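You operate a simulated robot arm through the tools that you are given. There is no shell and no other tool. Be economical: measure what you need, move in short steps, check, and stop when the job is done.

You run a simulated robot arm. Do the job below in one go: nothing can be reset, and whatever is moved stays where it is left.

## Task
Run the loaded washer through a long wash, then switch it off and pull the drawer open.
Fine: shut the drawer, set the dial, press start and wait for the green lamp; the drum stays in the basket, the prime key stays.

The check looks at the end state, three seconds after you hand in, the way a careful person would. Anything else that was tipped, shoved, dropped, spilled or broken makes it a failure.

## Robot
A 6-joint arm with a two-finger gripper, fixed in place. Base frame: the origin is at the foot of the arm, x ahead of it, y to its left, z up. Readings come in m, rad, newtons and seconds.
It reaches about 0.718 m from its shoulder. Its first joint turns from -1.204 to 3.002 rad. Payload 3 kg.
Tool frame: the origin (TCP) is the grasp point; the fingertips stand 0.03 m ahead of it; z points along the fingers, y is the line along which they close. The gripper opens to 0.096 m. The gripper's body begins 0.053 m behind the TCP.
Orientation is that of the tool frame in the base frame, as [roll, pitch, yaw] about the fixed x, y, z axes, in that order (R = Rz(yaw) Ry(pitch) Rx(roll)). With the fingers straight down and closing along the base's y, the tool's x points along the base's -x, its y along +y and its z along -z.

## Interface
- The arm moves only by the tool move_arm. Its arguments are lists of equal length, an entry for each row: "slide": the shift along the tool's x, y, z in m, a list of three; "delta_rot": the turn, a rotation vector about the tool's x, y, z in rad, a list of three; "claw": the closure in counts, from 0 (fully open) to 255 (shut). In form: {"slide": [[dx, dy, dz], ...], "delta_rot": [[ax, ay, az], ...], "claw": [claw, ...]}. A call has 1 to 20 rows; each row shifts and turns the commanded pose from where the row before left it, along the tool's axes as they then stand. A row lasts 0.2 s, in which the tool goes at most 0.05 m and 0.15 rad; a call with a longer step from one row to the next is refused whole, and so is a gripper value outside its range. Where a pose cannot be reached the arm comes as near as it can. A force on the tool above 90 N (or 10 N above the force at the start of the call, whichever is more), or a blocked arm, ends the call early, and 0.2 s more pass. Each finger travels about 0.153 m/s and halts on what it meets, pressing with about 21 N; the grip force reading is that of the motor and also rises with nothing between the fingers. The clock runs only during rows and for 0.2 s after the last one: add rows that do not move to give the fingers time. The reply holds the time, the measured pose of the TCP, the force on the tool along the base axes, the opening and the grip force, in the units named above and with some noise, with the torque about the TCP (base axes, N m) and any sound that the robot's microphone picked up, and new pictures: "pictures" is both (left out), scene, wrist or none.
- Cameras (640 x 400 px; columns grow to the right, rows downward): "scene" is fixed at [0.4029, -0.6511, 1.3199]; the picture's right is [0.98, 0.19, 0.00], its down [0.15, -0.76, -0.63] and it looks along [-0.12, 0.62, -0.78] (base axes); focal length 310 px, centre (320, 200). "wrist" rides on the gripper at [0.073, 0.023, -0.083] in the tool frame; the picture's right is [-0.29, 0.96, 0.00], its down [-0.66, -0.20, -0.72] and it looks along [-0.69, -0.21, 0.69] (tool axes); focal length 247 px, centre (320, 200). There is no depth. A picture from a camera that has moved, and an enlarged one, comes with that camera's place and axes in the base frame and with its lens.
- lift_body(by): slides the trunk up (or, below 0, down) by that many m; the arm rides with it, the base frame stays. It gives what a move gives, with no picture.
- inspect(camera, box): a new picture of the part [left, top, right, bottom] of that camera's present view, enlarged. No time passes.
- job_done(): hands the job in; it is judged then, once.

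Work in short steps. Places have to be worked out from the pictures, the camera data and where the tool is seen: move nearer, look again, correct. Check each grasp and each placing, and mend what went wrong. You have 120 turns and 200 pictures in all, those below and enlarged ones among them. Open the gripper and draw the arm clear of the work before you hand the job in, unless the task says otherwise; then end with one line.

The tools are called after "Call:" as a command line: name --argument value ..., lists and objects as JSON in quotes. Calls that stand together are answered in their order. move_arm: Moves the arm, as the interface text tells. Its arguments: {"type":"object","properties":{"slide":{"type":"array","items":{"type":"array","items":{"type":"number"}}},"delta_rot":{"type":"array","items":{"type":"array","items":{"type":"number"}}},"claw":{"type":"array","items":{"type":"number"}},"pictures":{"type":"string","enum":["both","scene","wrist","none"]}},"required":["slide","delta_rot","claw"]} The other tools are called the same way: lift_body (by) slides the trunk up or down; inspect (camera, box) takes an enlarged picture of a part of a camera's view; job_done () hands the job in.

At the start:

```text
t: 0.0
position: [0.2931, -0.2304, 0.9513]
ee_rot: [3.14, -0.001, -3.139]
wrist_force: [-0.2, 0.3, 0.2]
ft_torque: [0.0, -0.03, -0.01]
finger_gap: 0.096
finger_force: 0.1
trunk travel left (down, up): [-0.675, 0.265]
```

scene: 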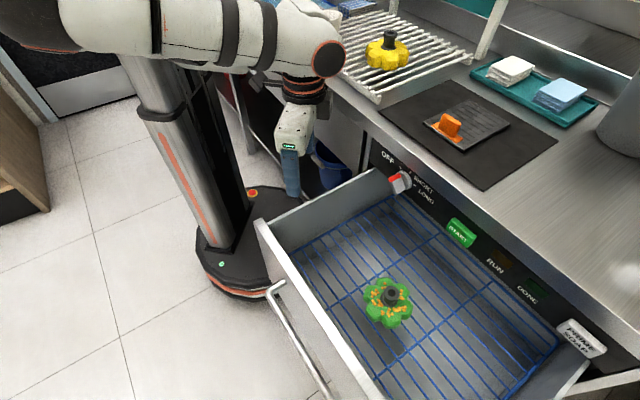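
wrist: 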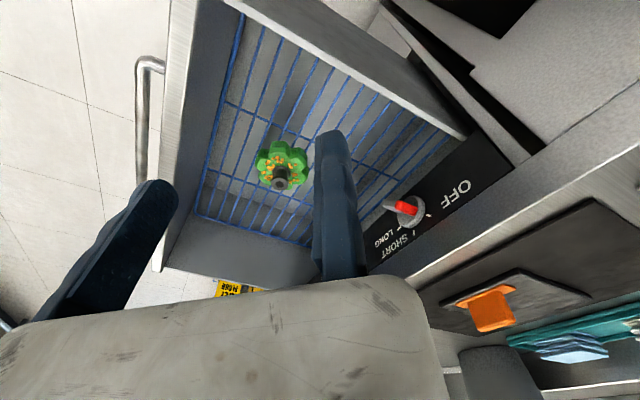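

I'll look closely at the panel and the drawer first.

Call:
inspect --camera "scene" --box '[360, 130, 620, 380]'

Call:
inspect --camera "wrist" --box '[180, 120, 500, 320]'

Call:
inspect --camera "scene" --box '[230, 160, 430, 400]'

```text
1.60 times, centred on (490, 255) of scene
camera zoom: at [0.4029, -0.6511, 1.3199], right [0.98, 0.19, 0.0], down [0.15, -0.76, -0.63], along [-0.12, 0.62, -0.78], focal length 496 px, centre (48, 112)
```

zoom: 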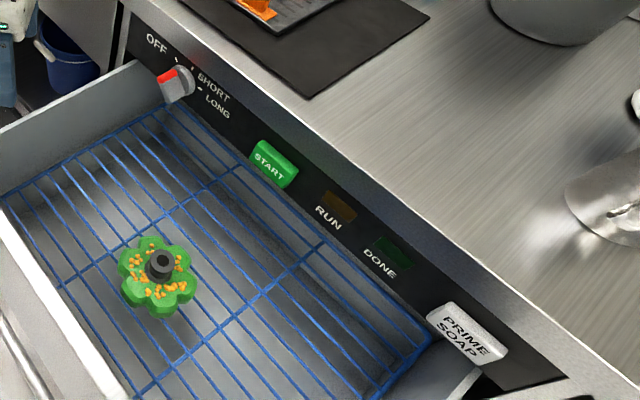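

```text
2.00 times, centred on (340, 220) of wrist
camera zoom: at [0.2198, -0.2082, 1.0336], right [0.29, 0.96, 0.0], down [0.66, -0.2, 0.72], along [0.69, -0.21, -0.69], focal length 494 px, centre (280, 160)
```

zoom: 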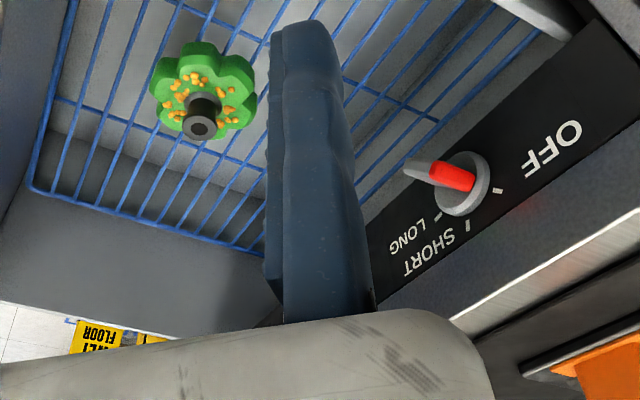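

```text
1.67 times, centred on (330, 280) of scene
camera zoom: at [0.4029, -0.6511, 1.3199], right [0.98, 0.19, 0.0], down [0.15, -0.76, -0.63], along [-0.12, 0.62, -0.78], focal length 516 px, centre (303, 67)
```

zoom: 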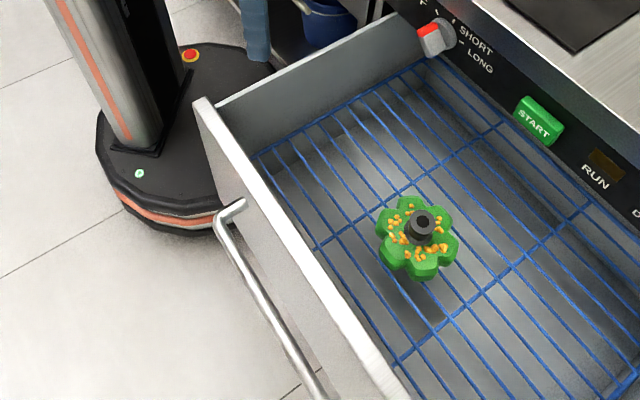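

The dial triangulates to roughly (0.49, -0.17, 0.82), and the washer faces about (-0.7, -0.7). I'll zoom in on the dial and the handle.

Call:
inspect --camera "scene" --box '[370, 140, 450, 215]'

Call:
inspect --camera "wrist" --box '[360, 170, 480, 260]'

Call:
inspect --camera "scene" --box '[240, 200, 400, 400]'

```text
5.33 times, centred on (410, 178) of scene
camera zoom: at [0.4029, -0.6511, 1.3199], right [0.98, 0.19, 0.0], down [0.15, -0.76, -0.63], along [-0.12, 0.62, -0.78], focal length 1652 px, centre (-160, 320)
```

zoom: 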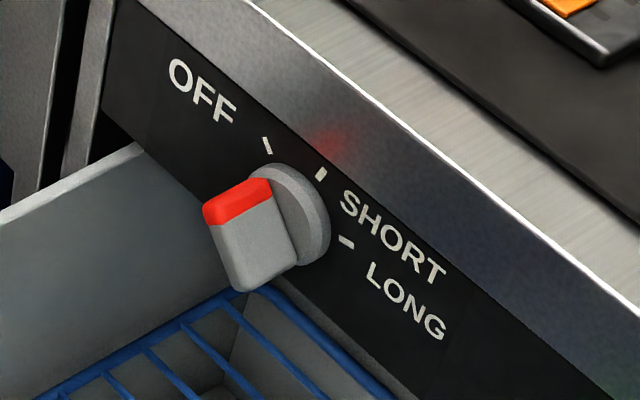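

```text
4.44 times, centred on (420, 215) of wrist
camera zoom: at [0.2198, -0.2082, 1.0336], right [0.29, 0.96, 0.0], down [0.66, -0.2, 0.72], along [0.69, -0.21, -0.69], focal length 1098 px, centre (-124, 133)
```

zoom: 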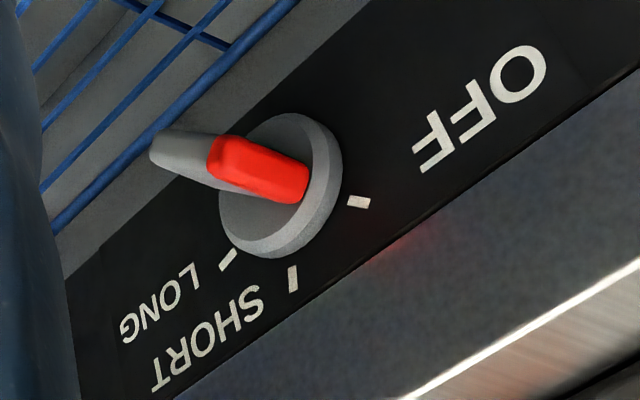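

```text
2.00 times, centred on (320, 300) of scene
camera zoom: at [0.4029, -0.6511, 1.3199], right [0.98, 0.19, 0.0], down [0.15, -0.76, -0.63], along [-0.12, 0.62, -0.78], focal length 620 px, centre (320, 0)
```

zoom: 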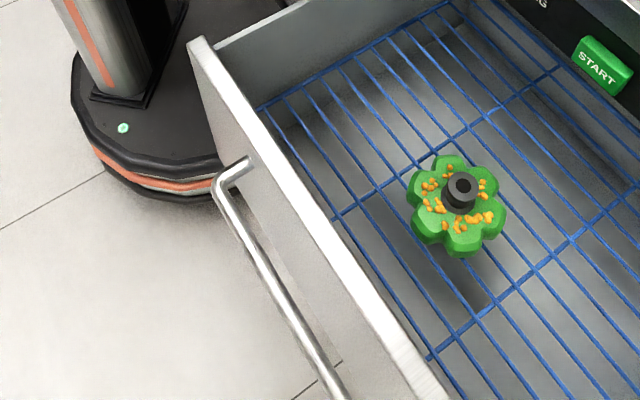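

The dial's red end points at OFF, with SHORT and LONG clockwise from it, and the front handle is a bar. I'll move the tool out in front of the drawer at a safe height. Then I'll spin the wrist so the camera sits on the washer side.

Call:
move_arm --slide '[[0.0225, -0.0475, 0], [0.0225, -0.0475, 0], [0.0225, -0.0475, 0], [0.0225, -0.0475, 0], [0, 0, 0], [0, 0, 0], [0, 0, 0], [0, 0, 0], [0, 0, 0], [0, 0, 0], [0, 0, 0], [0, 0, 0], [0, 0, 0], [0, 0, 0], [0, 0, 0], [0, 0, 0], [0, 0, 0], [0, 0, 0], [0, 0, 0], [0, 0, 0]]' --delta_rot '[[0, 0, 0], [0, 0, 0], [0, 0, 0], [0, 0, 0], [0, 0, 0.1473], [0, 0, 0.1473], [0, 0, 0.1473], [0, 0, 0.1473], [0, 0, 0.1473], [0, 0, 0.1473], [0, 0, 0.1473], [0, 0, 0.1473], [0, 0, 0.1473], [0, 0, 0.1473], [0, 0, 0.1473], [0, 0, 0.1473], [0, 0, 0.1473], [0, 0, 0.1473], [0, 0, 0.1473], [0, 0, 0.1473]]' --claw '[0, 0, 0, 0, 0, 0, 0, 0, 0, 0, 0, 0, 0, 0, 0, 0, 0, 0, 0, 255]'

```text
refused: row 1 steps farther than a row can; nothing moved
```

The per-row step was slightly too long, so I'll shorten it.

Call:
move_arm --slide '[[0.018, -0.038, 0], [0.018, -0.038, 0], [0.018, -0.038, 0], [0.018, -0.038, 0], [0.018, -0.038, 0], [0, 0, 0], [0, 0, 0], [0, 0, 0], [0, 0, 0], [0, 0, 0], [0, 0, 0], [0, 0, 0], [0, 0, 0], [0, 0, 0], [0, 0, 0], [0, 0, 0], [0, 0, 0], [0, 0, 0], [0, 0, 0], [0, 0, 0]]' --delta_rot '[[0, 0, 0], [0, 0, 0.14], [0, 0, 0], [0, 0, 0], [0, 0, 0], [0, 0, 0.1473], [0, 0, 0.1473], [0, 0, 0.1473], [0, 0, 0.1473], [0, 0, 0.1473], [0, 0, 0.1473], [0, 0, 0.1473], [0, 0, 0.1473], [0, 0, 0.1473], [0, 0, 0.1473], [0, 0, 0.1473], [0, 0, 0.1473], [0, 0, 0.1473], [0, 0, 0.1473], [0, 0, 0.1473]]' --claw '[0, 0, 0, 0, 0, 0, 0, 0, 0, 0, 0, 0, 0, 0, 0, 0, 0, 255, 255, 255]'

```text
t: 4.2
position: [0.303, -0.264, 0.9209]
ee_rot: [-3.141, -0.001, 0.79]
wrist_force: [-0.5, -0.1, 0.0]
ft_torque: [0.0, 0.02, 0.02]
finger_gap: 0.0001
finger_force: 20.6
out of reach, approached as far as the arm can: row 1, 2, 3, 4, 5
trunk travel left (down, up): [-0.675, 0.265]
camera wrist: at [0.3706, -0.2275, 1.0024], right [0.47, -0.88, 0.0], down [-0.61, -0.33, 0.72], along [-0.64, -0.34, -0.69], focal length 247 px, centre (320, 200)
```

scene: 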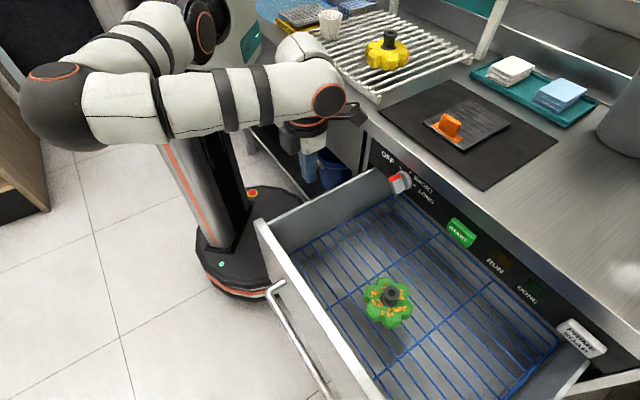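
wrist: 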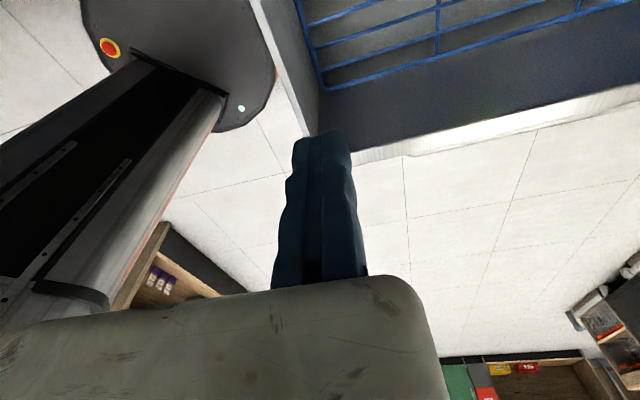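

The arm couldn't go further toward -y in this posture. I'll look at the arm's geometry before I choose another approach.

Call:
inspect --camera "scene" --box '[10, 0, 370, 225]'

```text
1.78 times, centred on (190, 112) of scene
camera zoom: at [0.4029, -0.6511, 1.3199], right [0.98, 0.19, 0.0], down [0.15, -0.76, -0.63], along [-0.12, 0.62, -0.78], focal length 551 px, centre (551, 356)
```

zoom: 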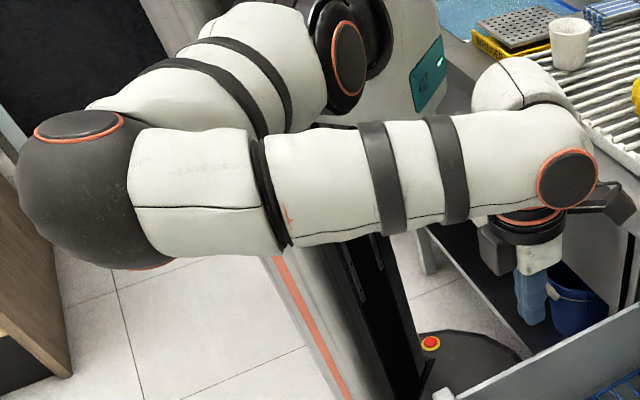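

The arm is mounted sideways, UR-style, with its elbow out toward -y. I'll test which directions are reachable, first straight -y in small steps.

Call:
move_arm --slide '[[0, 0, -0.03], [-0.0141, 0.0141, 0], [-0.0141, 0.0141, 0], [-0.0141, 0.0141, 0], [-0.0141, 0.0141, 0]]' --delta_rot '[[0, 0, 0], [0, 0, 0], [0, 0, 0], [0, 0, 0], [0, 0, 0]]' --claw '[255, 255, 255, 255, 255]' --pictures "none"

```text
t: 5.4
position: [0.3212, -0.2988, 0.9572]
ee_rot: [-3.141, -0.001, 0.793]
wrist_force: [0.6, -0.5, 0.7]
ft_torque: [0.01, 0.02, -0.01]
finger_gap: 0.0001
finger_force: 20.8
out of reach, approached as far as the arm can: row 2, 3, 4, 5
trunk travel left (down, up): [-0.675, 0.265]
```

There's a boundary toward -y at this shoulder height. I'll raise the trunk, lower the tool back down relative to it, and test -y again.

Call:
lift_body --by 0.2

Call:
move_arm --slide '[[0, 0, 0.04], [0, 0, 0.04], [0, 0, 0.04], [0, 0, 0.04], [-0.0141, 0.0141, 0], [-0.0141, 0.0141, 0], [-0.0141, 0.0141, 0], [-0.0141, 0.0141, 0]]' --delta_rot '[[0, 0, 0], [0, 0, 0], [0, 0, 0], [0, 0, 0], [0, 0, 0], [0, 0, 0], [0, 0, 0], [0, 0, 0]]' --claw '[255, 255, 255, 255, 255, 255, 255, 255]' --pictures "scene"

```text
t: 7.6
position: [0.3203, -0.2987, 1.1577]
ee_rot: [3.141, 0.001, 0.795]
wrist_force: [0.0, 0.3, 0.7]
ft_torque: [0.0, 0.02, -0.02]
finger_gap: 0.0
finger_force: 21.2
trunk travel left (down, up): [-0.875, 0.065]
```

```text
t: 9.4
position: [0.3283, -0.3596, 0.9963]
ee_rot: [3.141, 0.0, 0.792]
wrist_force: [0.2, 0.1, 0.9]
ft_torque: [0.02, 0.02, -0.03]
finger_gap: 0.0003
finger_force: 21.4
out of reach, approached as far as the arm can: row 1, 7, 8
trunk travel left (down, up): [-0.875, 0.065]
```

scene: 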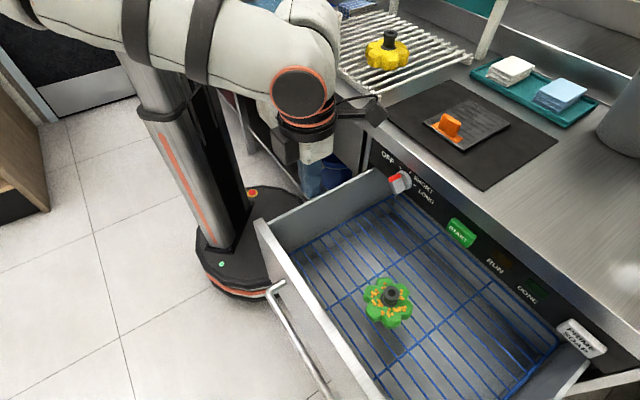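

Raising the shoulder helped. I'll raise it nearly fully, lower the tool a bit (tips still above the drawer rim), and back out across the drawer front along -f.

Call:
lift_body --by 0.06

Call:
move_arm --slide '[[0, 0, 0.04], [0, 0, 0.04], [0, 0, 0.04], [0, 0, 0.03], [-0.02, 0, 0], [-0.02, 0, 0], [-0.02, 0, 0], [-0.02, 0, 0], [-0.02, 0, 0], [-0.02, 0, 0]]' --delta_rot '[[0, 0, 0], [0, 0, 0], [0, 0, 0], [0, 0, 0], [0, 0, 0], [0, 0, 0], [0, 0, 0], [0, 0, 0], [0, 0, 0], [0, 0, 0]]' --claw '[255, 255, 255, 255, 255, 255, 255, 255, 255, 255]' --pictures "both"

```text
t: 10.4
position: [0.3275, -0.3584, 1.0567]
ee_rot: [3.141, 0.001, 0.792]
wrist_force: [-0.7, 0.5, 0.2]
ft_torque: [0.01, -0.01, 0.0]
finger_gap: 0.0
finger_force: 21.3
trunk travel left (down, up): [-0.935, 0.005]
```

```text
t: 12.6
position: [0.2438, -0.4452, 0.907]
ee_rot: [-3.141, 0.0, 0.794]
wrist_force: [0.0, 1.0, 0.3]
ft_torque: [0.02, -0.03, -0.02]
finger_gap: 0.0
finger_force: 20.6
trunk travel left (down, up): [-0.935, 0.005]
camera wrist: at [0.3117, -0.4087, 0.9875], right [0.48, -0.88, 0.0], down [-0.61, -0.33, 0.72], along [-0.64, -0.34, -0.69], focal length 247 px, centre (320, 200)
```

scene: 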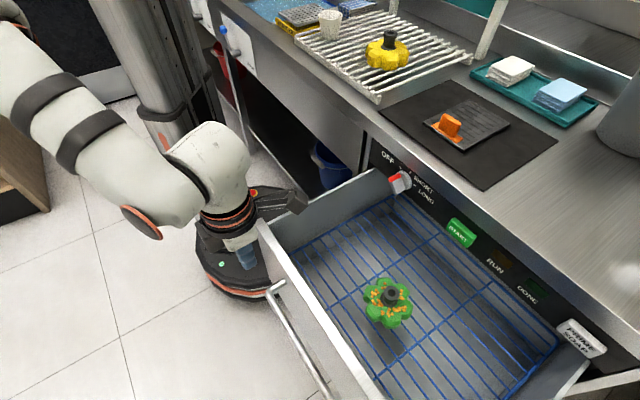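
wrist: 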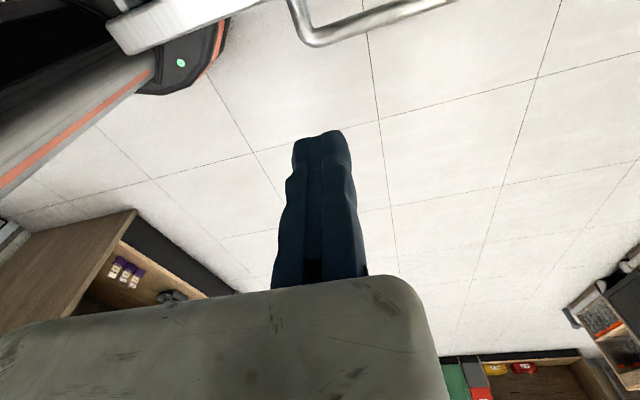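

The tool is now clear outside the drawer. The handle's left bend is near (0.26, -0.43, 0.75), standing about 5 cm out from the front. I'll move along the handle, back off a little, and lower to handle height so I can push the bar.

Call:
move_arm --slide '[[-0.03, 0, 0], [0, 0.035, 0], [0, 0.035, 0], [0, 0, 0.04], [0, 0, 0.04], [0, 0, 0.04]]' --delta_rot '[[0, 0, 0], [0, 0, 0], [0, 0, 0], [0, 0, 0], [0, 0, 0], [0, 0, 0]]' --claw '[255, 255, 255, 255, 255, 255]'

```text
t: 14.0
position: [0.2637, -0.4972, 0.8056]
ee_rot: [3.141, 0.0, 0.795]
wrist_force: [0.0, 0.1, 0.1]
ft_torque: [0.0, 0.0, -0.01]
finger_gap: 0.0002
finger_force: 21.3
out of reach, approached as far as the arm can: row 6
trunk travel left (down, up): [-0.935, 0.005]
camera wrist: at [0.3301, -0.4609, 0.8872], right [0.48, -0.88, 0.0], down [-0.61, -0.33, 0.72], along [-0.63, -0.35, -0.69], focal length 247 px, centre (320, 200)
```

scene: 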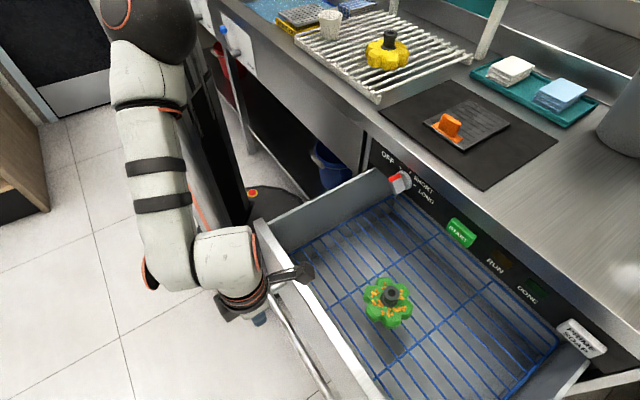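
wrist: 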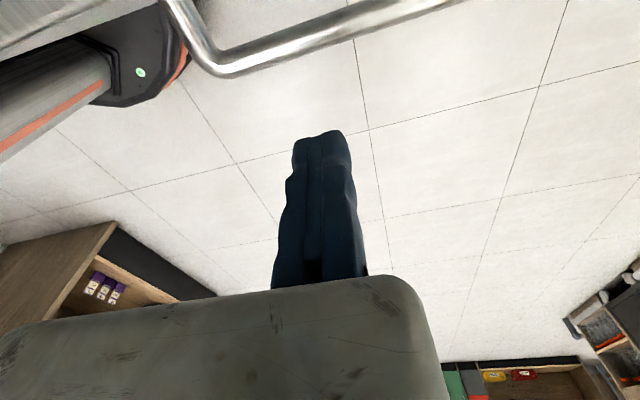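

The bar is at z≈0.75. With the camera on the washer side it would hit the drawer front or panel, so I'll spin the wrist 180° to put it on the outside.

Call:
move_arm --slide '[[0, 0, -0.02], [0, 0, 0], [0, 0, 0], [0, 0, 0], [0, 0, 0], [0, 0, 0], [0, 0, 0], [0, 0, 0], [0, 0, 0], [0, 0, 0], [0, 0, 0], [0, 0, 0], [0, 0, 0], [0, 0, 0], [0, 0, 0], [0, 0, 0], [0, 0, 0], [0, 0, 0], [0, 0, 0], [0, 0, 0]]' --delta_rot '[[0, 0, -0.148], [0, 0, -0.1495], [0, 0, -0.1495], [0, 0, -0.1495], [0, 0, -0.1495], [0, 0, -0.1495], [0, 0, -0.1495], [0, 0, -0.1495], [0, 0, -0.1495], [0, 0, -0.1495], [0, 0, -0.1495], [0, 0, -0.1495], [0, 0, -0.1495], [0, 0, -0.1495], [0, 0, -0.1495], [0, 0, -0.1495], [0, 0, -0.1495], [0, 0, -0.1495], [0, 0, -0.1495], [0, 0, -0.1495]]' --claw '[255, 255, 255, 255, 255, 255, 255, 255, 255, 255, 255, 255, 255, 255, 255, 255, 255, 255, 255, 255]' --pictures "none"

Call:
move_arm --slide '[[0, 0, 0]]' --delta_rot '[[0, 0, -0.145]]' --claw '[255]'

```text
t: 18.2
position: [0.2664, -0.3165, 0.9518]
ee_rot: [-3.115, 0.004, -2.553]
wrist_force: [1.3, 0.6, 1.7]
ft_torque: [-0.01, 0.02, 0.03]
finger_gap: 0.0
finger_force: 21.3
out of reach, approached as far as the arm can: row 9, 10, 11, 12, 13, 14, 15, 16, 17, 18, 19, 20
trunk travel left (down, up): [-0.935, 0.005]
```

```text
t: 18.6
position: [0.2917, -0.2912, 0.9624]
ee_rot: [-3.098, 0.004, -2.412]
wrist_force: [0.4, 1.0, 0.1]
ft_torque: [-0.02, 0.05, 0.01]
finger_gap: 0.0
finger_force: 21.1
out of reach, approached as far as the arm can: row 1
trunk travel left (down, up): [-0.935, 0.005]
camera wrist: at [0.2186, -0.321, 1.0433], right [-0.42, 0.91, -0.04], down [0.6, 0.31, 0.73], along [0.68, 0.28, -0.68], focal length 247 px, centre (320, 200)
```

scene: 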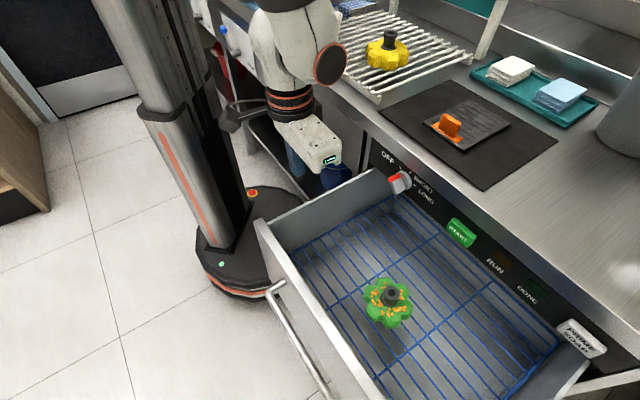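
wrist: 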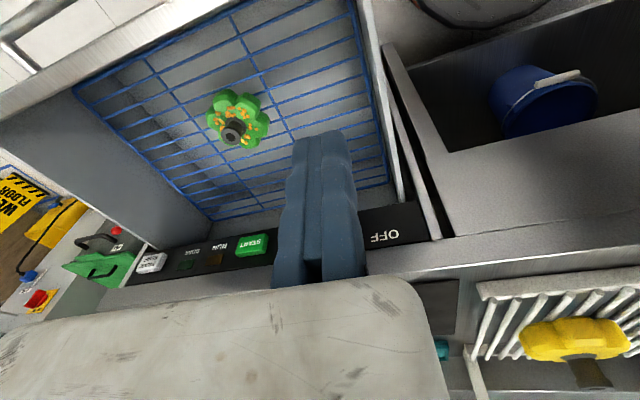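

The spin hit a joint limit, and the arm changed posture without any contact. I'll check whether I can back out from here with the camera on the outside.

Call:
move_arm --slide '[[0, 0, 0.03], [0.03, 0, 0], [0.03, 0, 0], [0.03, 0, 0], [0.03, 0, 0], [0.03, 0, 0]]' --delta_rot '[[0, 0, 0], [0, 0, 0], [0, 0, 0], [0, 0, 0], [0, 0, 0], [0, 0, 0]]' --claw '[255, 255, 255, 255, 255, 255]' --pictures "scene"

```text
t: 20.0
position: [0.2112, -0.3232, 0.9367]
ee_rot: [-3.129, -0.002, -2.409]
wrist_force: [1.0, -1.1, 0.4]
ft_torque: [-0.01, 0.0, 0.04]
finger_gap: 0.0
finger_force: 20.6
out of reach, approached as far as the arm can: row 1, 2, 3, 4, 5, 6
trunk travel left (down, up): [-0.935, 0.005]
```

scene: 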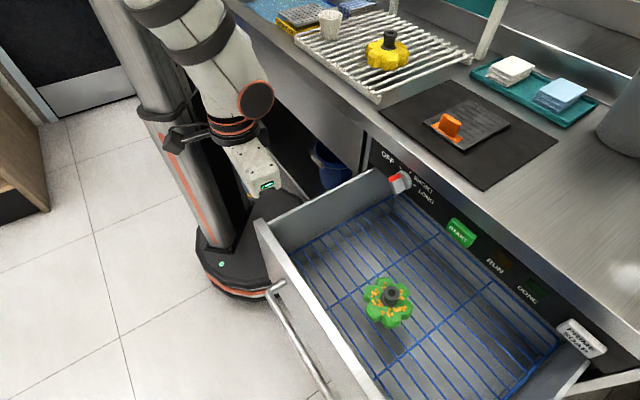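

Tool yaw is limited in that direction. I'll unwind the spin the other way so the camera ends up on the right side (tool x along the front). That way the fingers close along the push direction and can straddle the handle bar.

Call:
move_arm --slide '[[0, 0, -0.03], [0, 0, 0], [0, 0, 0], [0, 0, 0], [0, 0, 0], [0, 0, 0], [0, 0, 0], [0, 0, 0], [0, 0, 0], [0, 0, 0], [0, 0, 0], [0, 0, 0], [0, 0, 0], [0, 0, 0], [0, 0, 0], [0, 0, 0], [0, 0, 0], [0, 0, 0], [0, 0, 0], [0, 0, 0]]' --delta_rot '[[0, 0, 0.148], [0, 0, 0.148], [0, 0, 0.148], [0, 0, 0.148], [0, 0, 0.148], [0, 0, 0.148], [0, 0, 0.148], [0, 0, 0.148], [0, 0, 0.148], [0, 0, 0.148], [0, 0, 0.148], [0, 0, 0.148], [0, 0, 0.148], [0, 0, 0.148], [0, 0, 0.148], [0, 0, 0.148], [0, 0, 0.148], [0, 0, 0.148], [0, 0, 0.148], [0, 0, 0.148]]' --claw '[255, 255, 255, 255, 255, 255, 255, 255, 255, 255, 255, 255, 255, 255, 255, 255, 255, 255, 255, 255]' --pictures "none"

Call:
move_arm --slide '[[0, 0, 0], [0, 0, 0], [0, 0, 0], [0, 0, 0], [0, 0, 0], [0, 0, 0], [0, 0, 0], [0, 0, 0], [0, 0, 0], [0, 0, 0], [0, 0, 0]]' --delta_rot '[[0, 0, 0.148], [0, 0, 0.148], [0, 0, 0.148], [0, 0, 0.148], [0, 0, 0.148], [0, 0, 0.148], [0, 0, 0.148], [0, 0, 0.148], [0, 0, 0.148], [0, 0, 0.148], [0, 0, 0.148]]' --claw '[255, 255, 255, 255, 255, 255, 255, 255, 255, 255, 255]'

```text
t: 24.2
position: [0.221, -0.3048, 0.9519]
ee_rot: [3.137, 0.002, 0.914]
wrist_force: [-2.0, 0.4, 1.2]
ft_torque: [0.0, 0.02, -0.01]
finger_gap: 0.0
finger_force: 20.9
out of reach, approached as far as the arm can: row 1
trunk travel left (down, up): [-0.935, 0.005]
```

```text
t: 26.6
position: [0.2221, -0.3067, 0.9519]
ee_rot: [3.14, -0.006, -0.715]
wrist_force: [-0.2, -0.7, 0.2]
ft_torque: [-0.01, -0.02, 0.03]
finger_gap: 0.0
finger_force: 20.8
trunk travel left (down, up): [-0.935, 0.005]
camera wrist: at [0.2624, -0.3701, 1.0337], right [-0.85, -0.53, 0.0], down [-0.37, 0.59, 0.72], along [-0.38, 0.61, -0.7], focal length 247 px, centre (320, 200)
```

scene: 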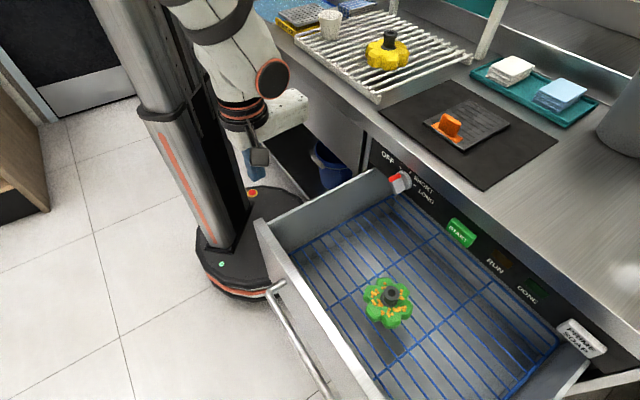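
wrist: 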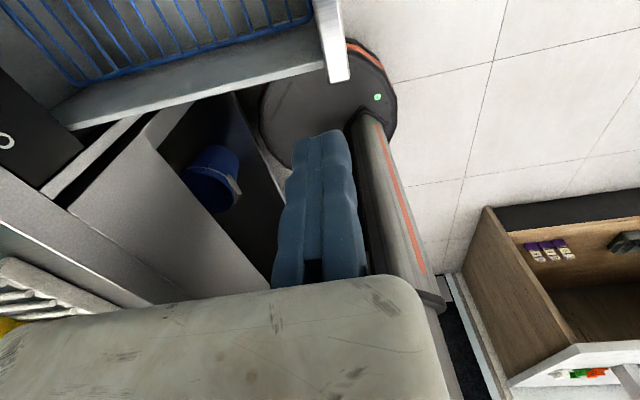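

That works: tool x is along the front, y points out from the washer, z is down. I'll move out in front of the handle (u≈0.56, f≈-0.17), lower to 0.85 and open the fingers.

Call:
move_arm --slide '[[0, 0, 0], [0.0, 0.03, 0], [0.015, 0.03, 0], [0.03, 0.025, 0], [0.035, 0.025, 0], [0.035, 0, 0], [0.035, 0, 0], [0.035, 0, 0], [0, 0, 0.04], [0, 0, 0.04], [0, 0, 0.02]]' --delta_rot '[[0, 0, 0.07], [0, 0, 0], [0, 0, 0], [0, 0, 0], [0, 0, 0], [0, 0, 0], [0, 0, 0], [0, 0, 0], [0, 0, 0], [0, 0, 0], [0, 0, 0]]' --claw '[255, 255, 255, 255, 255, 255, 255, 255, 255, 255, 255]'

```text
t: 29.0
position: [0.2624, -0.4314, 0.9354]
ee_rot: [3.141, -0.009, -0.782]
wrist_force: [-1.0, 0.1, 0.6]
ft_torque: [0.0, -0.02, -0.02]
finger_gap: 0.0
finger_force: 20.5
out of reach, approached as far as the arm can: row 2, 3, 4, 5, 7, 8, 9, 10, 11
trunk travel left (down, up): [-0.935, 0.005]
camera wrist: at [0.2985, -0.4977, 1.0172], right [-0.88, -0.47, 0.0], down [-0.33, 0.61, 0.72], along [-0.34, 0.63, -0.7], focal length 247 px, centre (320, 200)
```

scene: 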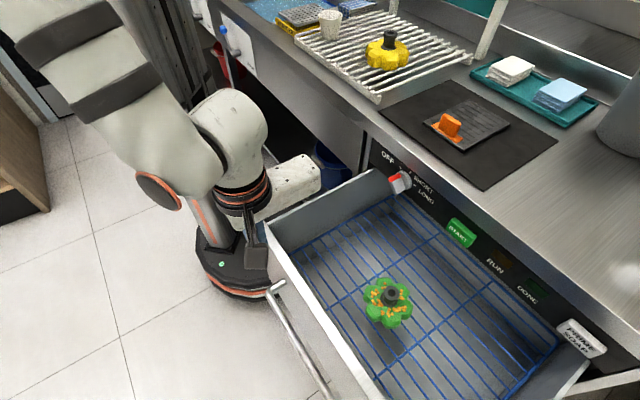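
wrist: 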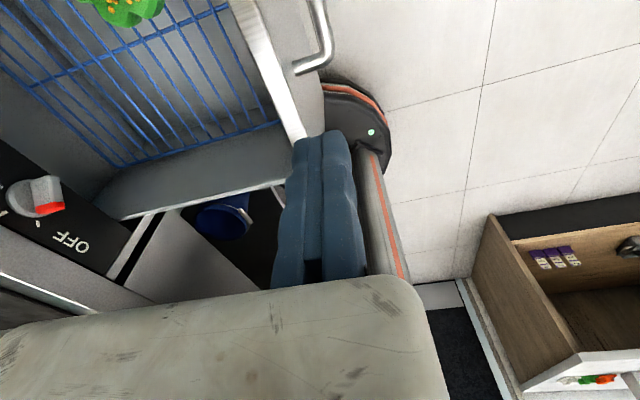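

The IK seems stuck at a local boundary. I'll repeat the order that worked before: go over the drawer, lower, then back out.

Call:
move_arm --slide '[[0, -0.04, 0], [0, -0.04, 0], [0.02, -0.02, 0], [0.02, 0, 0], [0, 0, 0.02], [0, 0, 0.02], [0, 0.02, 0], [0, 0.02, 0], [0, 0.02, 0], [0, 0.02, 0], [0, 0.02, 0], [0, 0.02, 0], [0, 0.02, 0]]' --delta_rot '[[0, 0, 0], [0, 0, 0], [0, 0, 0], [0, 0, 0], [0, 0, 0], [0, 0, 0], [0, 0, 0], [0, 0, 0], [0, 0, 0], [0, 0, 0], [0, 0, 0], [0, 0, 0], [0, 0, 0]]' --claw '[255, 255, 255, 255, 255, 255, 255, 255, 255, 255, 255, 255, 255]' --pictures "scene"

```text
t: 31.8
position: [0.2468, -0.4707, 0.9416]
ee_rot: [3.14, -0.007, -0.781]
wrist_force: [-0.3, -0.2, -1.0]
ft_torque: [0.04, -0.02, 0.02]
finger_gap: 0.0
finger_force: 20.9
out of reach, approached as far as the arm can: row 1, 2, 3, 4, 5, 6, 11, 12, 13
trunk travel left (down, up): [-0.935, 0.005]
```

scene: 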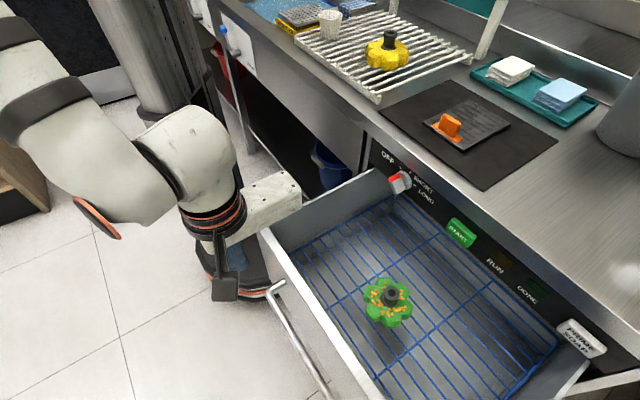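

The tool is outside the front again (f≈-0.158, u≈0.507). Lowering the trunk takes the arm straight down with its posture unchanged, so I'll use that.

Call:
lift_body --by -0.185

Call:
move_arm --slide '[[0.02, 0, 0], [0.02, 0, 0]]' --delta_rot '[[0, 0, 0], [0, 0, 0]]' --claw '[255, 255]'

```text
t: 33.8
position: [0.2473, -0.4695, 0.7558]
ee_rot: [3.138, -0.007, -0.782]
wrist_force: [0.4, 0.0, 0.8]
ft_torque: [0.03, 0.02, 0.03]
finger_gap: 0.0002
finger_force: 20.8
trunk travel left (down, up): [-0.75, 0.19]
```

```text
t: 34.4
position: [0.2705, -0.4957, 0.7659]
ee_rot: [3.14, -0.009, -0.782]
wrist_force: [-0.5, 0.5, 0.2]
ft_torque: [-0.01, 0.0, -0.02]
finger_gap: 0.0
finger_force: 21.3
out of reach, approached as far as the arm can: row 2
trunk travel left (down, up): [-0.75, 0.19]
camera wrist: at [0.3061, -0.5625, 0.8486], right [-0.88, -0.47, 0.0], down [-0.33, 0.62, 0.72], along [-0.34, 0.63, -0.7], focal length 247 px, centre (320, 200)
```

scene: 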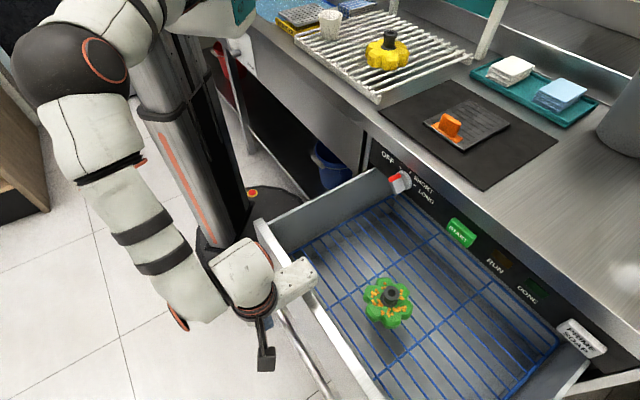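
wrist: 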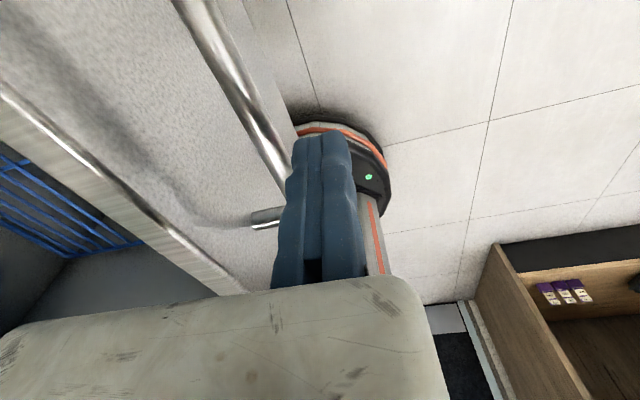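

The closed fingers are right outside the bar. I'll lower slightly and push the bar in along +f for about 0.15 m.

Call:
lift_body --by -0.018

Call:
move_arm --slide '[[0, -0.015, 0], [0, -0.015, 0], [0, -0.015, 0], [0, -0.015, 0], [0, -0.015, 0], [0, -0.015, 0], [0, -0.015, 0], [0, -0.015, 0], [0, -0.015, 0], [0, -0.015, 0]]' --delta_rot '[[0, 0, 0], [0, 0, 0], [0, 0, 0], [0, 0, 0], [0, 0, 0], [0, 0, 0], [0, 0, 0], [0, 0, 0], [0, 0, 0], [0, 0, 0]]' --claw '[255, 255, 255, 255, 255, 255, 255, 255, 255, 255]'

```text
t: 35.1
position: [0.2705, -0.4945, 0.7477]
ee_rot: [3.139, -0.009, -0.779]
wrist_force: [0.3, 0.7, 0.4]
ft_torque: [-0.02, 0.0, 0.01]
finger_gap: 0.0
finger_force: 21.1
trunk travel left (down, up): [-0.732, 0.208]
```

```text
t: 37.3
position: [0.3633, -0.3833, 0.7767]
ee_rot: [3.14, -0.009, -0.783]
wrist_force: [0.3, 0.1, -0.1]
ft_torque: [-0.02, 0.01, 0.0]
finger_gap: 0.0001
finger_force: 20.8
out of reach, approached as far as the arm can: row 2, 4, 5, 6, 7, 8, 9, 10
trunk travel left (down, up): [-0.732, 0.208]
camera wrist: at [0.3977, -0.4497, 0.8591], right [-0.88, -0.47, 0.0], down [-0.33, 0.62, 0.72], along [-0.34, 0.63, -0.7], focal length 247 px, centre (320, 200)
```

scene: 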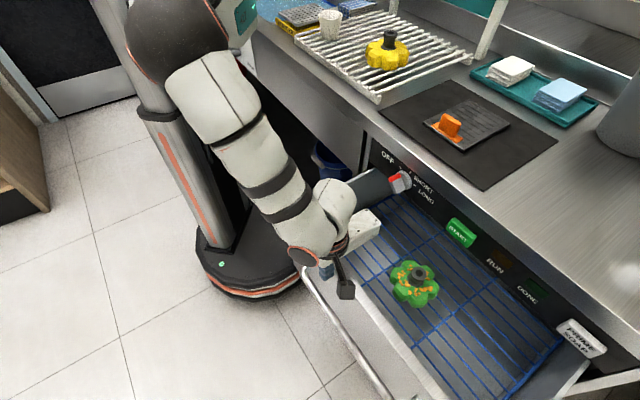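
wrist: 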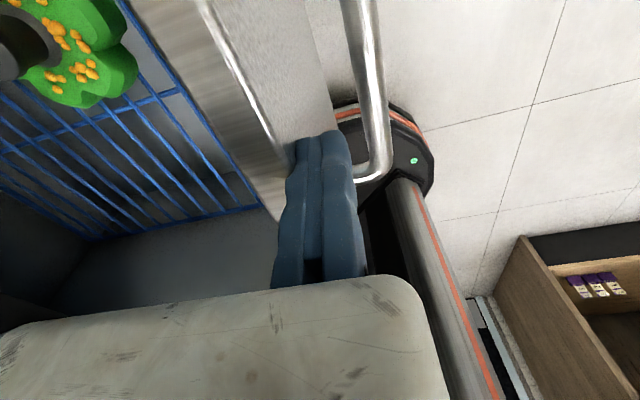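

The drawer moved in about 8 cm. Then the tool rose and slipped over the bar, and the fingers now sit between bar and front face, which suits both pushing and later pulling. I'll lower the trunk 3 cm and push the front face directly.

Call:
lift_body --by -0.03

Call:
move_arm --slide '[[0, -0.015, 0], [0, -0.015, 0], [0, -0.015, 0], [0, -0.015, 0], [0, -0.015, 0]]' --delta_rot '[[0, 0, 0], [0, 0, 0], [0, 0, 0], [0, 0, 0], [0, 0, 0]]' --claw '[255, 255, 255, 255, 255]'

```text
t: 37.8
position: [0.3662, -0.379, 0.7729]
ee_rot: [-3.13, -0.038, -0.787]
wrist_force: [-12.8, 14.4, 50.2]
ft_torque: [0.69, 0.01, 0.17]
finger_gap: 0.0
finger_force: 21.4
trunk travel left (down, up): [-0.717, 0.223]
stopped: the force on the tool passed its limit at 113 N (the readings are from after the stop); the commanded pose is now the measured one
```

```text
t: 39.0
position: [0.4151, -0.3325, 0.7834]
ee_rot: [-3.134, -0.031, -0.785]
wrist_force: [-0.4, 0.9, -0.3]
ft_torque: [0.02, 0.02, -0.04]
finger_gap: 0.0
finger_force: 21.0
out of reach, approached as far as the arm can: row 2, 3, 4, 5
trunk travel left (down, up): [-0.717, 0.223]
camera wrist: at [0.4488, -0.3986, 0.8674], right [-0.88, -0.47, -0.02], down [-0.34, 0.62, 0.7], along [-0.32, 0.63, -0.71], focal length 247 px, centre (320, 200)
```

scene: 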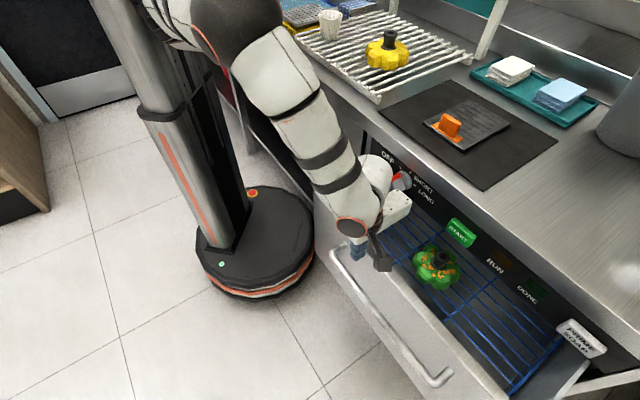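
wrist: 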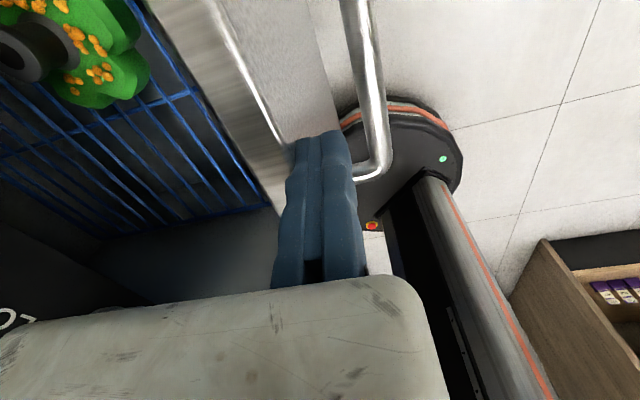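

Lowering met resistance at the tool, though the push still moved the drawer. I'll look closely at the contact before going on.

Call:
inspect --camera "scene" --box '[320, 140, 480, 300]'

Call:
inspect --camera "wrist" --box '[180, 80, 440, 300]'

```text
2.50 times, centred on (400, 220) of scene
camera zoom: at [0.4029, -0.6511, 1.3199], right [0.98, 0.19, 0.0], down [0.15, -0.76, -0.63], along [-0.12, 0.62, -0.78], focal length 775 px, centre (120, 150)
```

zoom: 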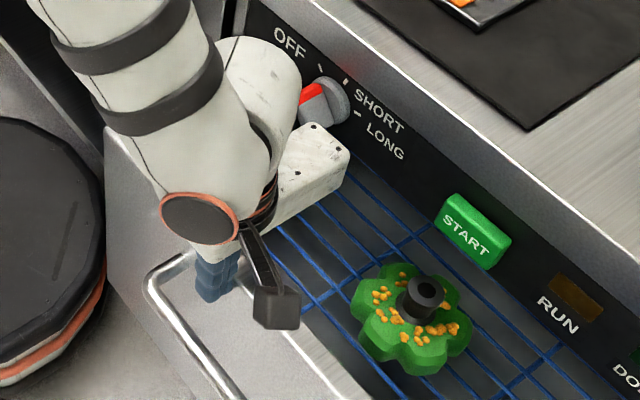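

```text
1.82 times, centred on (310, 190) of wrist
camera zoom: at [0.4488, -0.3986, 0.8674], right [-0.88, -0.47, -0.02], down [-0.34, 0.62, 0.7], along [-0.32, 0.63, -0.71], focal length 449 px, centre (338, 218)
```

zoom: 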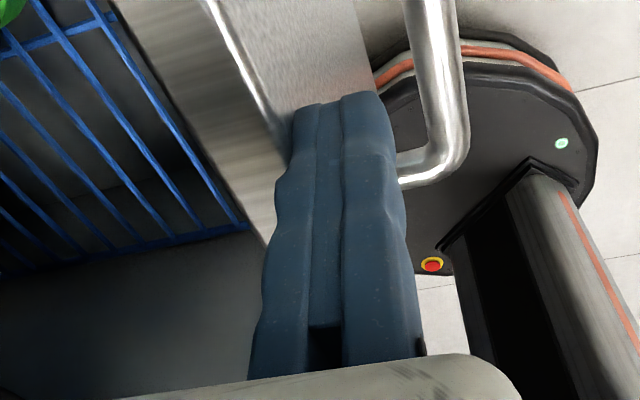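

The resistance was the fingertip resting on the handle's left post; the torque puts the contact at the tip. I'll move 3 cm right, then tilt the tool forward about 45° so the fingertips push the front while the gripper body stays back from the panel and dial.

Call:
move_arm --slide '[[0.015, 0, 0], [0.015, 0, 0], [0, 0, 0], [0, 0, 0], [0, 0, 0], [0, 0, 0], [0, 0, 0], [0, 0, 0]]' --delta_rot '[[0, 0, 0], [0, 0, 0], [0.13, 0, 0], [0.13, 0, 0], [0.13, 0, 0], [0.13, 0, 0], [0.13, 0, 0], [0.13, 0, 0]]' --claw '[255, 255, 255, 255, 255, 255, 255, 255]'

```text
t: 40.8
position: [0.4274, -0.351, 0.7979]
ee_rot: [-2.351, -0.032, -0.788]
wrist_force: [-0.1, -0.2, -0.2]
ft_torque: [0.01, -0.03, 0.01]
finger_gap: 0.0001
finger_force: 21.3
out of reach, approached as far as the arm can: row 1, 2, 8
trunk travel left (down, up): [-0.717, 0.223]
camera wrist: at [0.425, -0.4553, 0.8418], right [-0.67, -0.28, -0.69], down [-0.74, 0.22, 0.63], along [-0.03, 0.93, -0.36], focal length 247 px, centre (320, 200)
```

scene: 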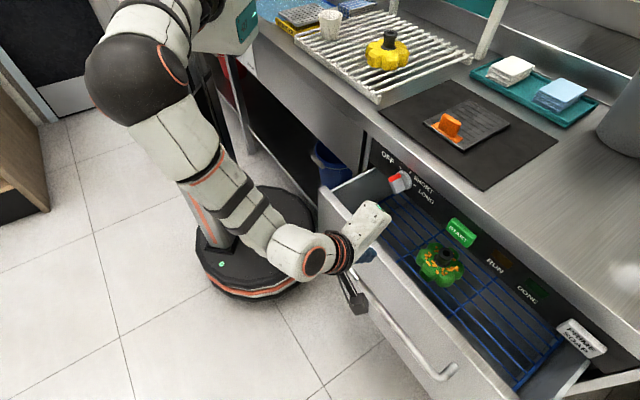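
wrist: 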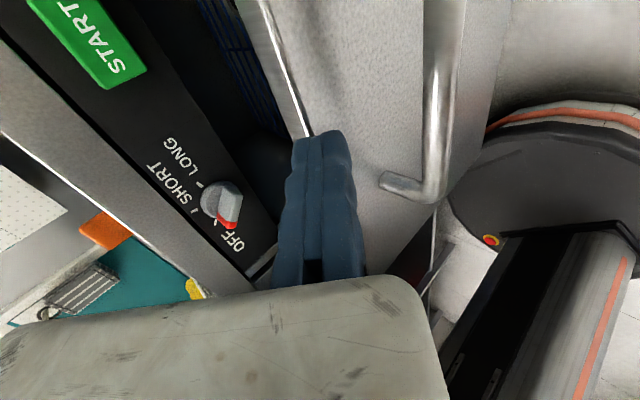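

The tilted view is good and shows the handle, dial and START. The tips are near the front's top edge, so I'll retract 2.5 cm, lower 3 cm with the trunk, and look again.

Call:
move_arm --slide '[[0, 0.0177, -0.0177]]' --delta_rot '[[0, 0, 0]]' --claw '[255]' --pictures "none"

Call:
lift_body --by -0.03

Call:
move_arm --slide '[[0, 0, 0]]' --delta_rot '[[0, 0, 0]]' --claw '[255]'

```text
t: 41.2
position: [0.4097, -0.3681, 0.798]
ee_rot: [-2.351, -0.031, -0.787]
wrist_force: [-0.8, 0.5, 0.3]
ft_torque: [-0.01, -0.02, 0.02]
finger_gap: 0.0
finger_force: 21.0
trunk travel left (down, up): [-0.717, 0.223]
```

```text
t: 41.9
position: [0.4093, -0.3666, 0.7688]
ee_rot: [-2.353, -0.032, -0.788]
wrist_force: [-0.5, -0.3, -0.3]
ft_torque: [-0.01, -0.01, 0.0]
finger_gap: 0.0
finger_force: 21.3
trunk travel left (down, up): [-0.687, 0.253]
```

```text
t: 42.3
position: [0.4101, -0.3689, 0.7691]
ee_rot: [-2.354, -0.032, -0.788]
wrist_force: [0.0, -0.7, 0.1]
ft_torque: [-0.01, 0.03, 0.01]
finger_gap: 0.0001
finger_force: 21.1
trunk travel left (down, up): [-0.687, 0.253]
camera wrist: at [0.4081, -0.4719, 0.8124], right [-0.67, -0.28, -0.69], down [-0.74, 0.22, 0.63], along [-0.03, 0.93, -0.36], focal length 247 px, centre (320, 200)
```

scene: 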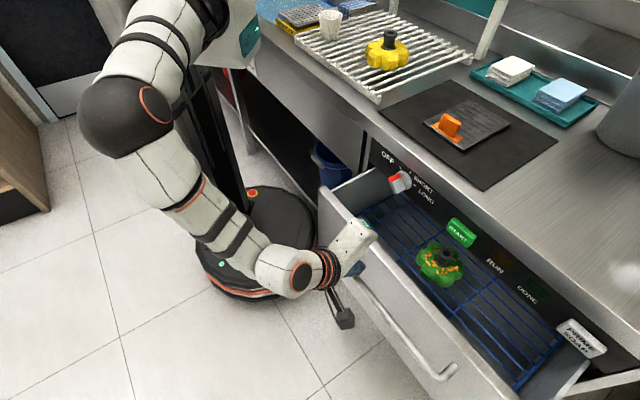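
wrist: 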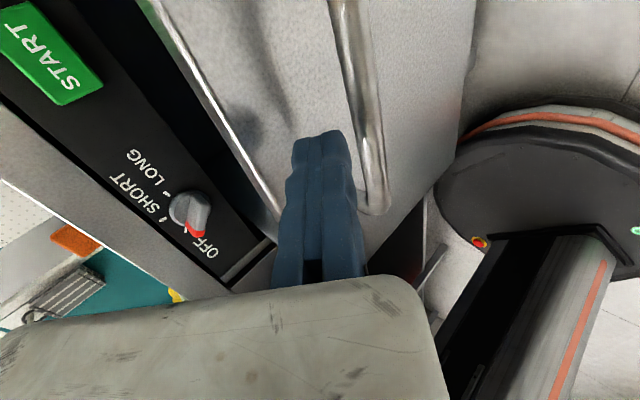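

The fingertips now face the front panel above the handle. I'll push along +f.

Call:
move_arm --slide '[[0, -0.0085, 0.0085], [0, -0.0085, 0.0085], [0, -0.0085, 0.0085], [0, -0.0085, 0.0085], [0, -0.0085, 0.0085], [0, -0.0085, 0.0085], [0, -0.0085, 0.0085], [0, -0.0085, 0.0085], [0, -0.0085, 0.0085], [0, -0.0085, 0.0085]]' --delta_rot '[[0, 0, 0], [0, 0, 0], [0, 0, 0], [0, 0, 0], [0, 0, 0], [0, 0, 0], [0, 0, 0], [0, 0, 0], [0, 0, 0], [0, 0, 0]]' --claw '[255, 255, 255, 255, 255, 255, 255, 255, 255, 255]'

```text
t: 44.5
position: [0.4869, -0.2797, 0.7875]
ee_rot: [-2.352, -0.032, -0.784]
wrist_force: [-0.3, -0.4, -0.4]
ft_torque: [-0.01, 0.01, 0.06]
finger_gap: 0.0
finger_force: 20.6
out of reach, approached as far as the arm can: row 4, 6, 8, 10
trunk travel left (down, up): [-0.687, 0.253]
camera wrist: at [0.4839, -0.3832, 0.83], right [-0.67, -0.28, -0.69], down [-0.74, 0.22, 0.63], along [-0.03, 0.93, -0.36], focal length 247 px, centre (320, 200)
```

scene: 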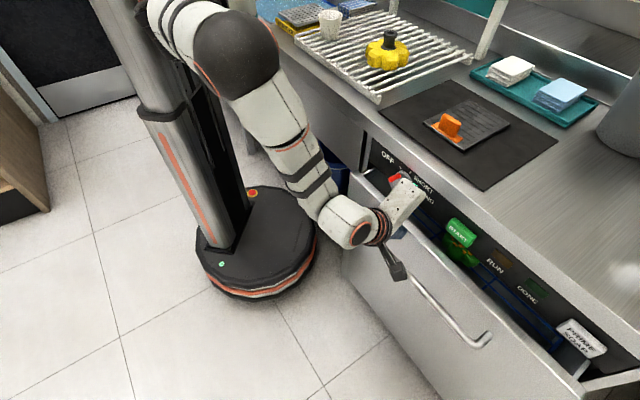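
wrist: 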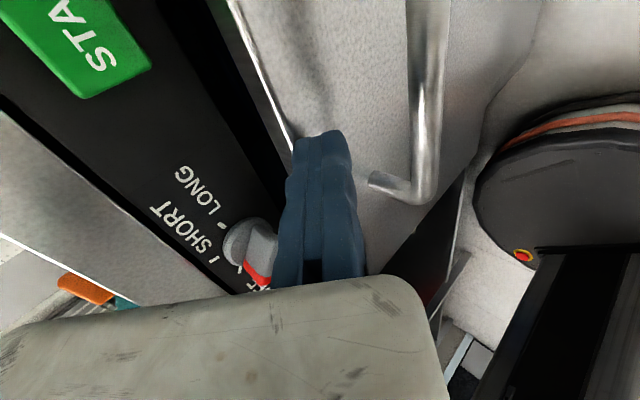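

About 5 cm remain, and the tool has crept upward. I'll retract slightly, lower 2.5 cm, and push the rest.

Call:
move_arm --slide '[[0, 0.006, -0.006]]' --delta_rot '[[0, 0, 0]]' --claw '[255]' --pictures "none"

Call:
lift_body --by -0.03

Call:
move_arm --slide '[[0, -0.0085, 0.0085], [0, -0.0085, 0.0085], [0, -0.0085, 0.0085], [0, -0.0085, 0.0085], [0, -0.0085, 0.0085]]' --delta_rot '[[0, 0, 0], [0, 0, 0], [0, 0, 0], [0, 0, 0], [0, 0, 0]]' --claw '[255, 255, 255, 255, 255]'

```text
t: 44.9
position: [0.4797, -0.2869, 0.7861]
ee_rot: [-2.352, -0.029, -0.788]
wrist_force: [-0.3, -0.2, 0.0]
ft_torque: [-0.01, -0.07, 0.01]
finger_gap: 0.0
finger_force: 20.9
trunk travel left (down, up): [-0.687, 0.253]
```

```text
t: 45.7
position: [0.4802, -0.2868, 0.7559]
ee_rot: [-2.352, -0.032, -0.787]
wrist_force: [0.2, -0.9, 0.3]
ft_torque: [0.01, 0.03, -0.02]
finger_gap: 0.0002
finger_force: 21.4
trunk travel left (down, up): [-0.657, 0.283]
```

```text
t: 46.9
position: [0.5151, -0.243, 0.7692]
ee_rot: [-2.353, -0.032, -0.786]
wrist_force: [0.0, -0.5, -0.6]
ft_torque: [-0.05, 0.03, -0.01]
finger_gap: 0.0
finger_force: 20.8
out of reach, approached as far as the arm can: row 2, 3, 4, 5
trunk travel left (down, up): [-0.657, 0.283]
camera wrist: at [0.5133, -0.3473, 0.8132], right [-0.67, -0.28, -0.69], down [-0.74, 0.22, 0.63], along [-0.03, 0.93, -0.36], focal length 247 px, centre (320, 200)
```

scene: 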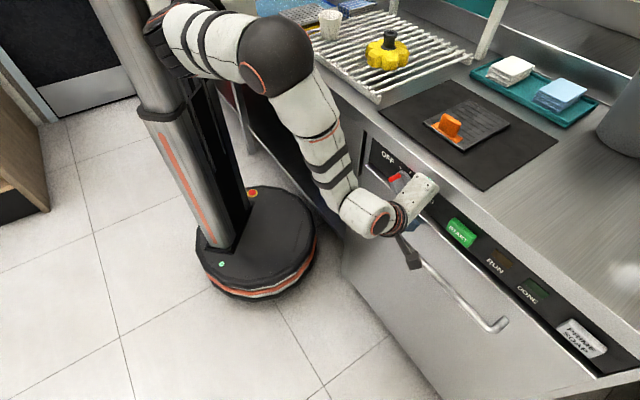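
wrist: 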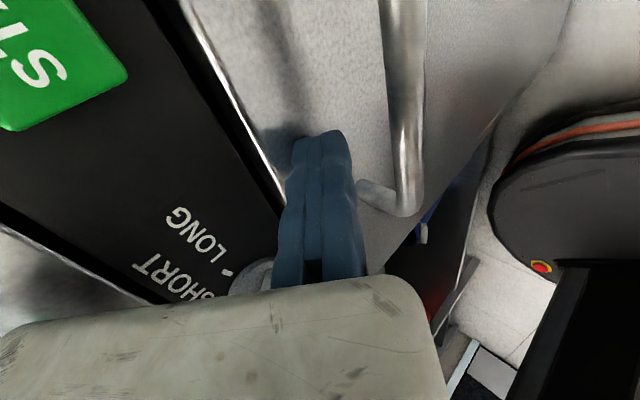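

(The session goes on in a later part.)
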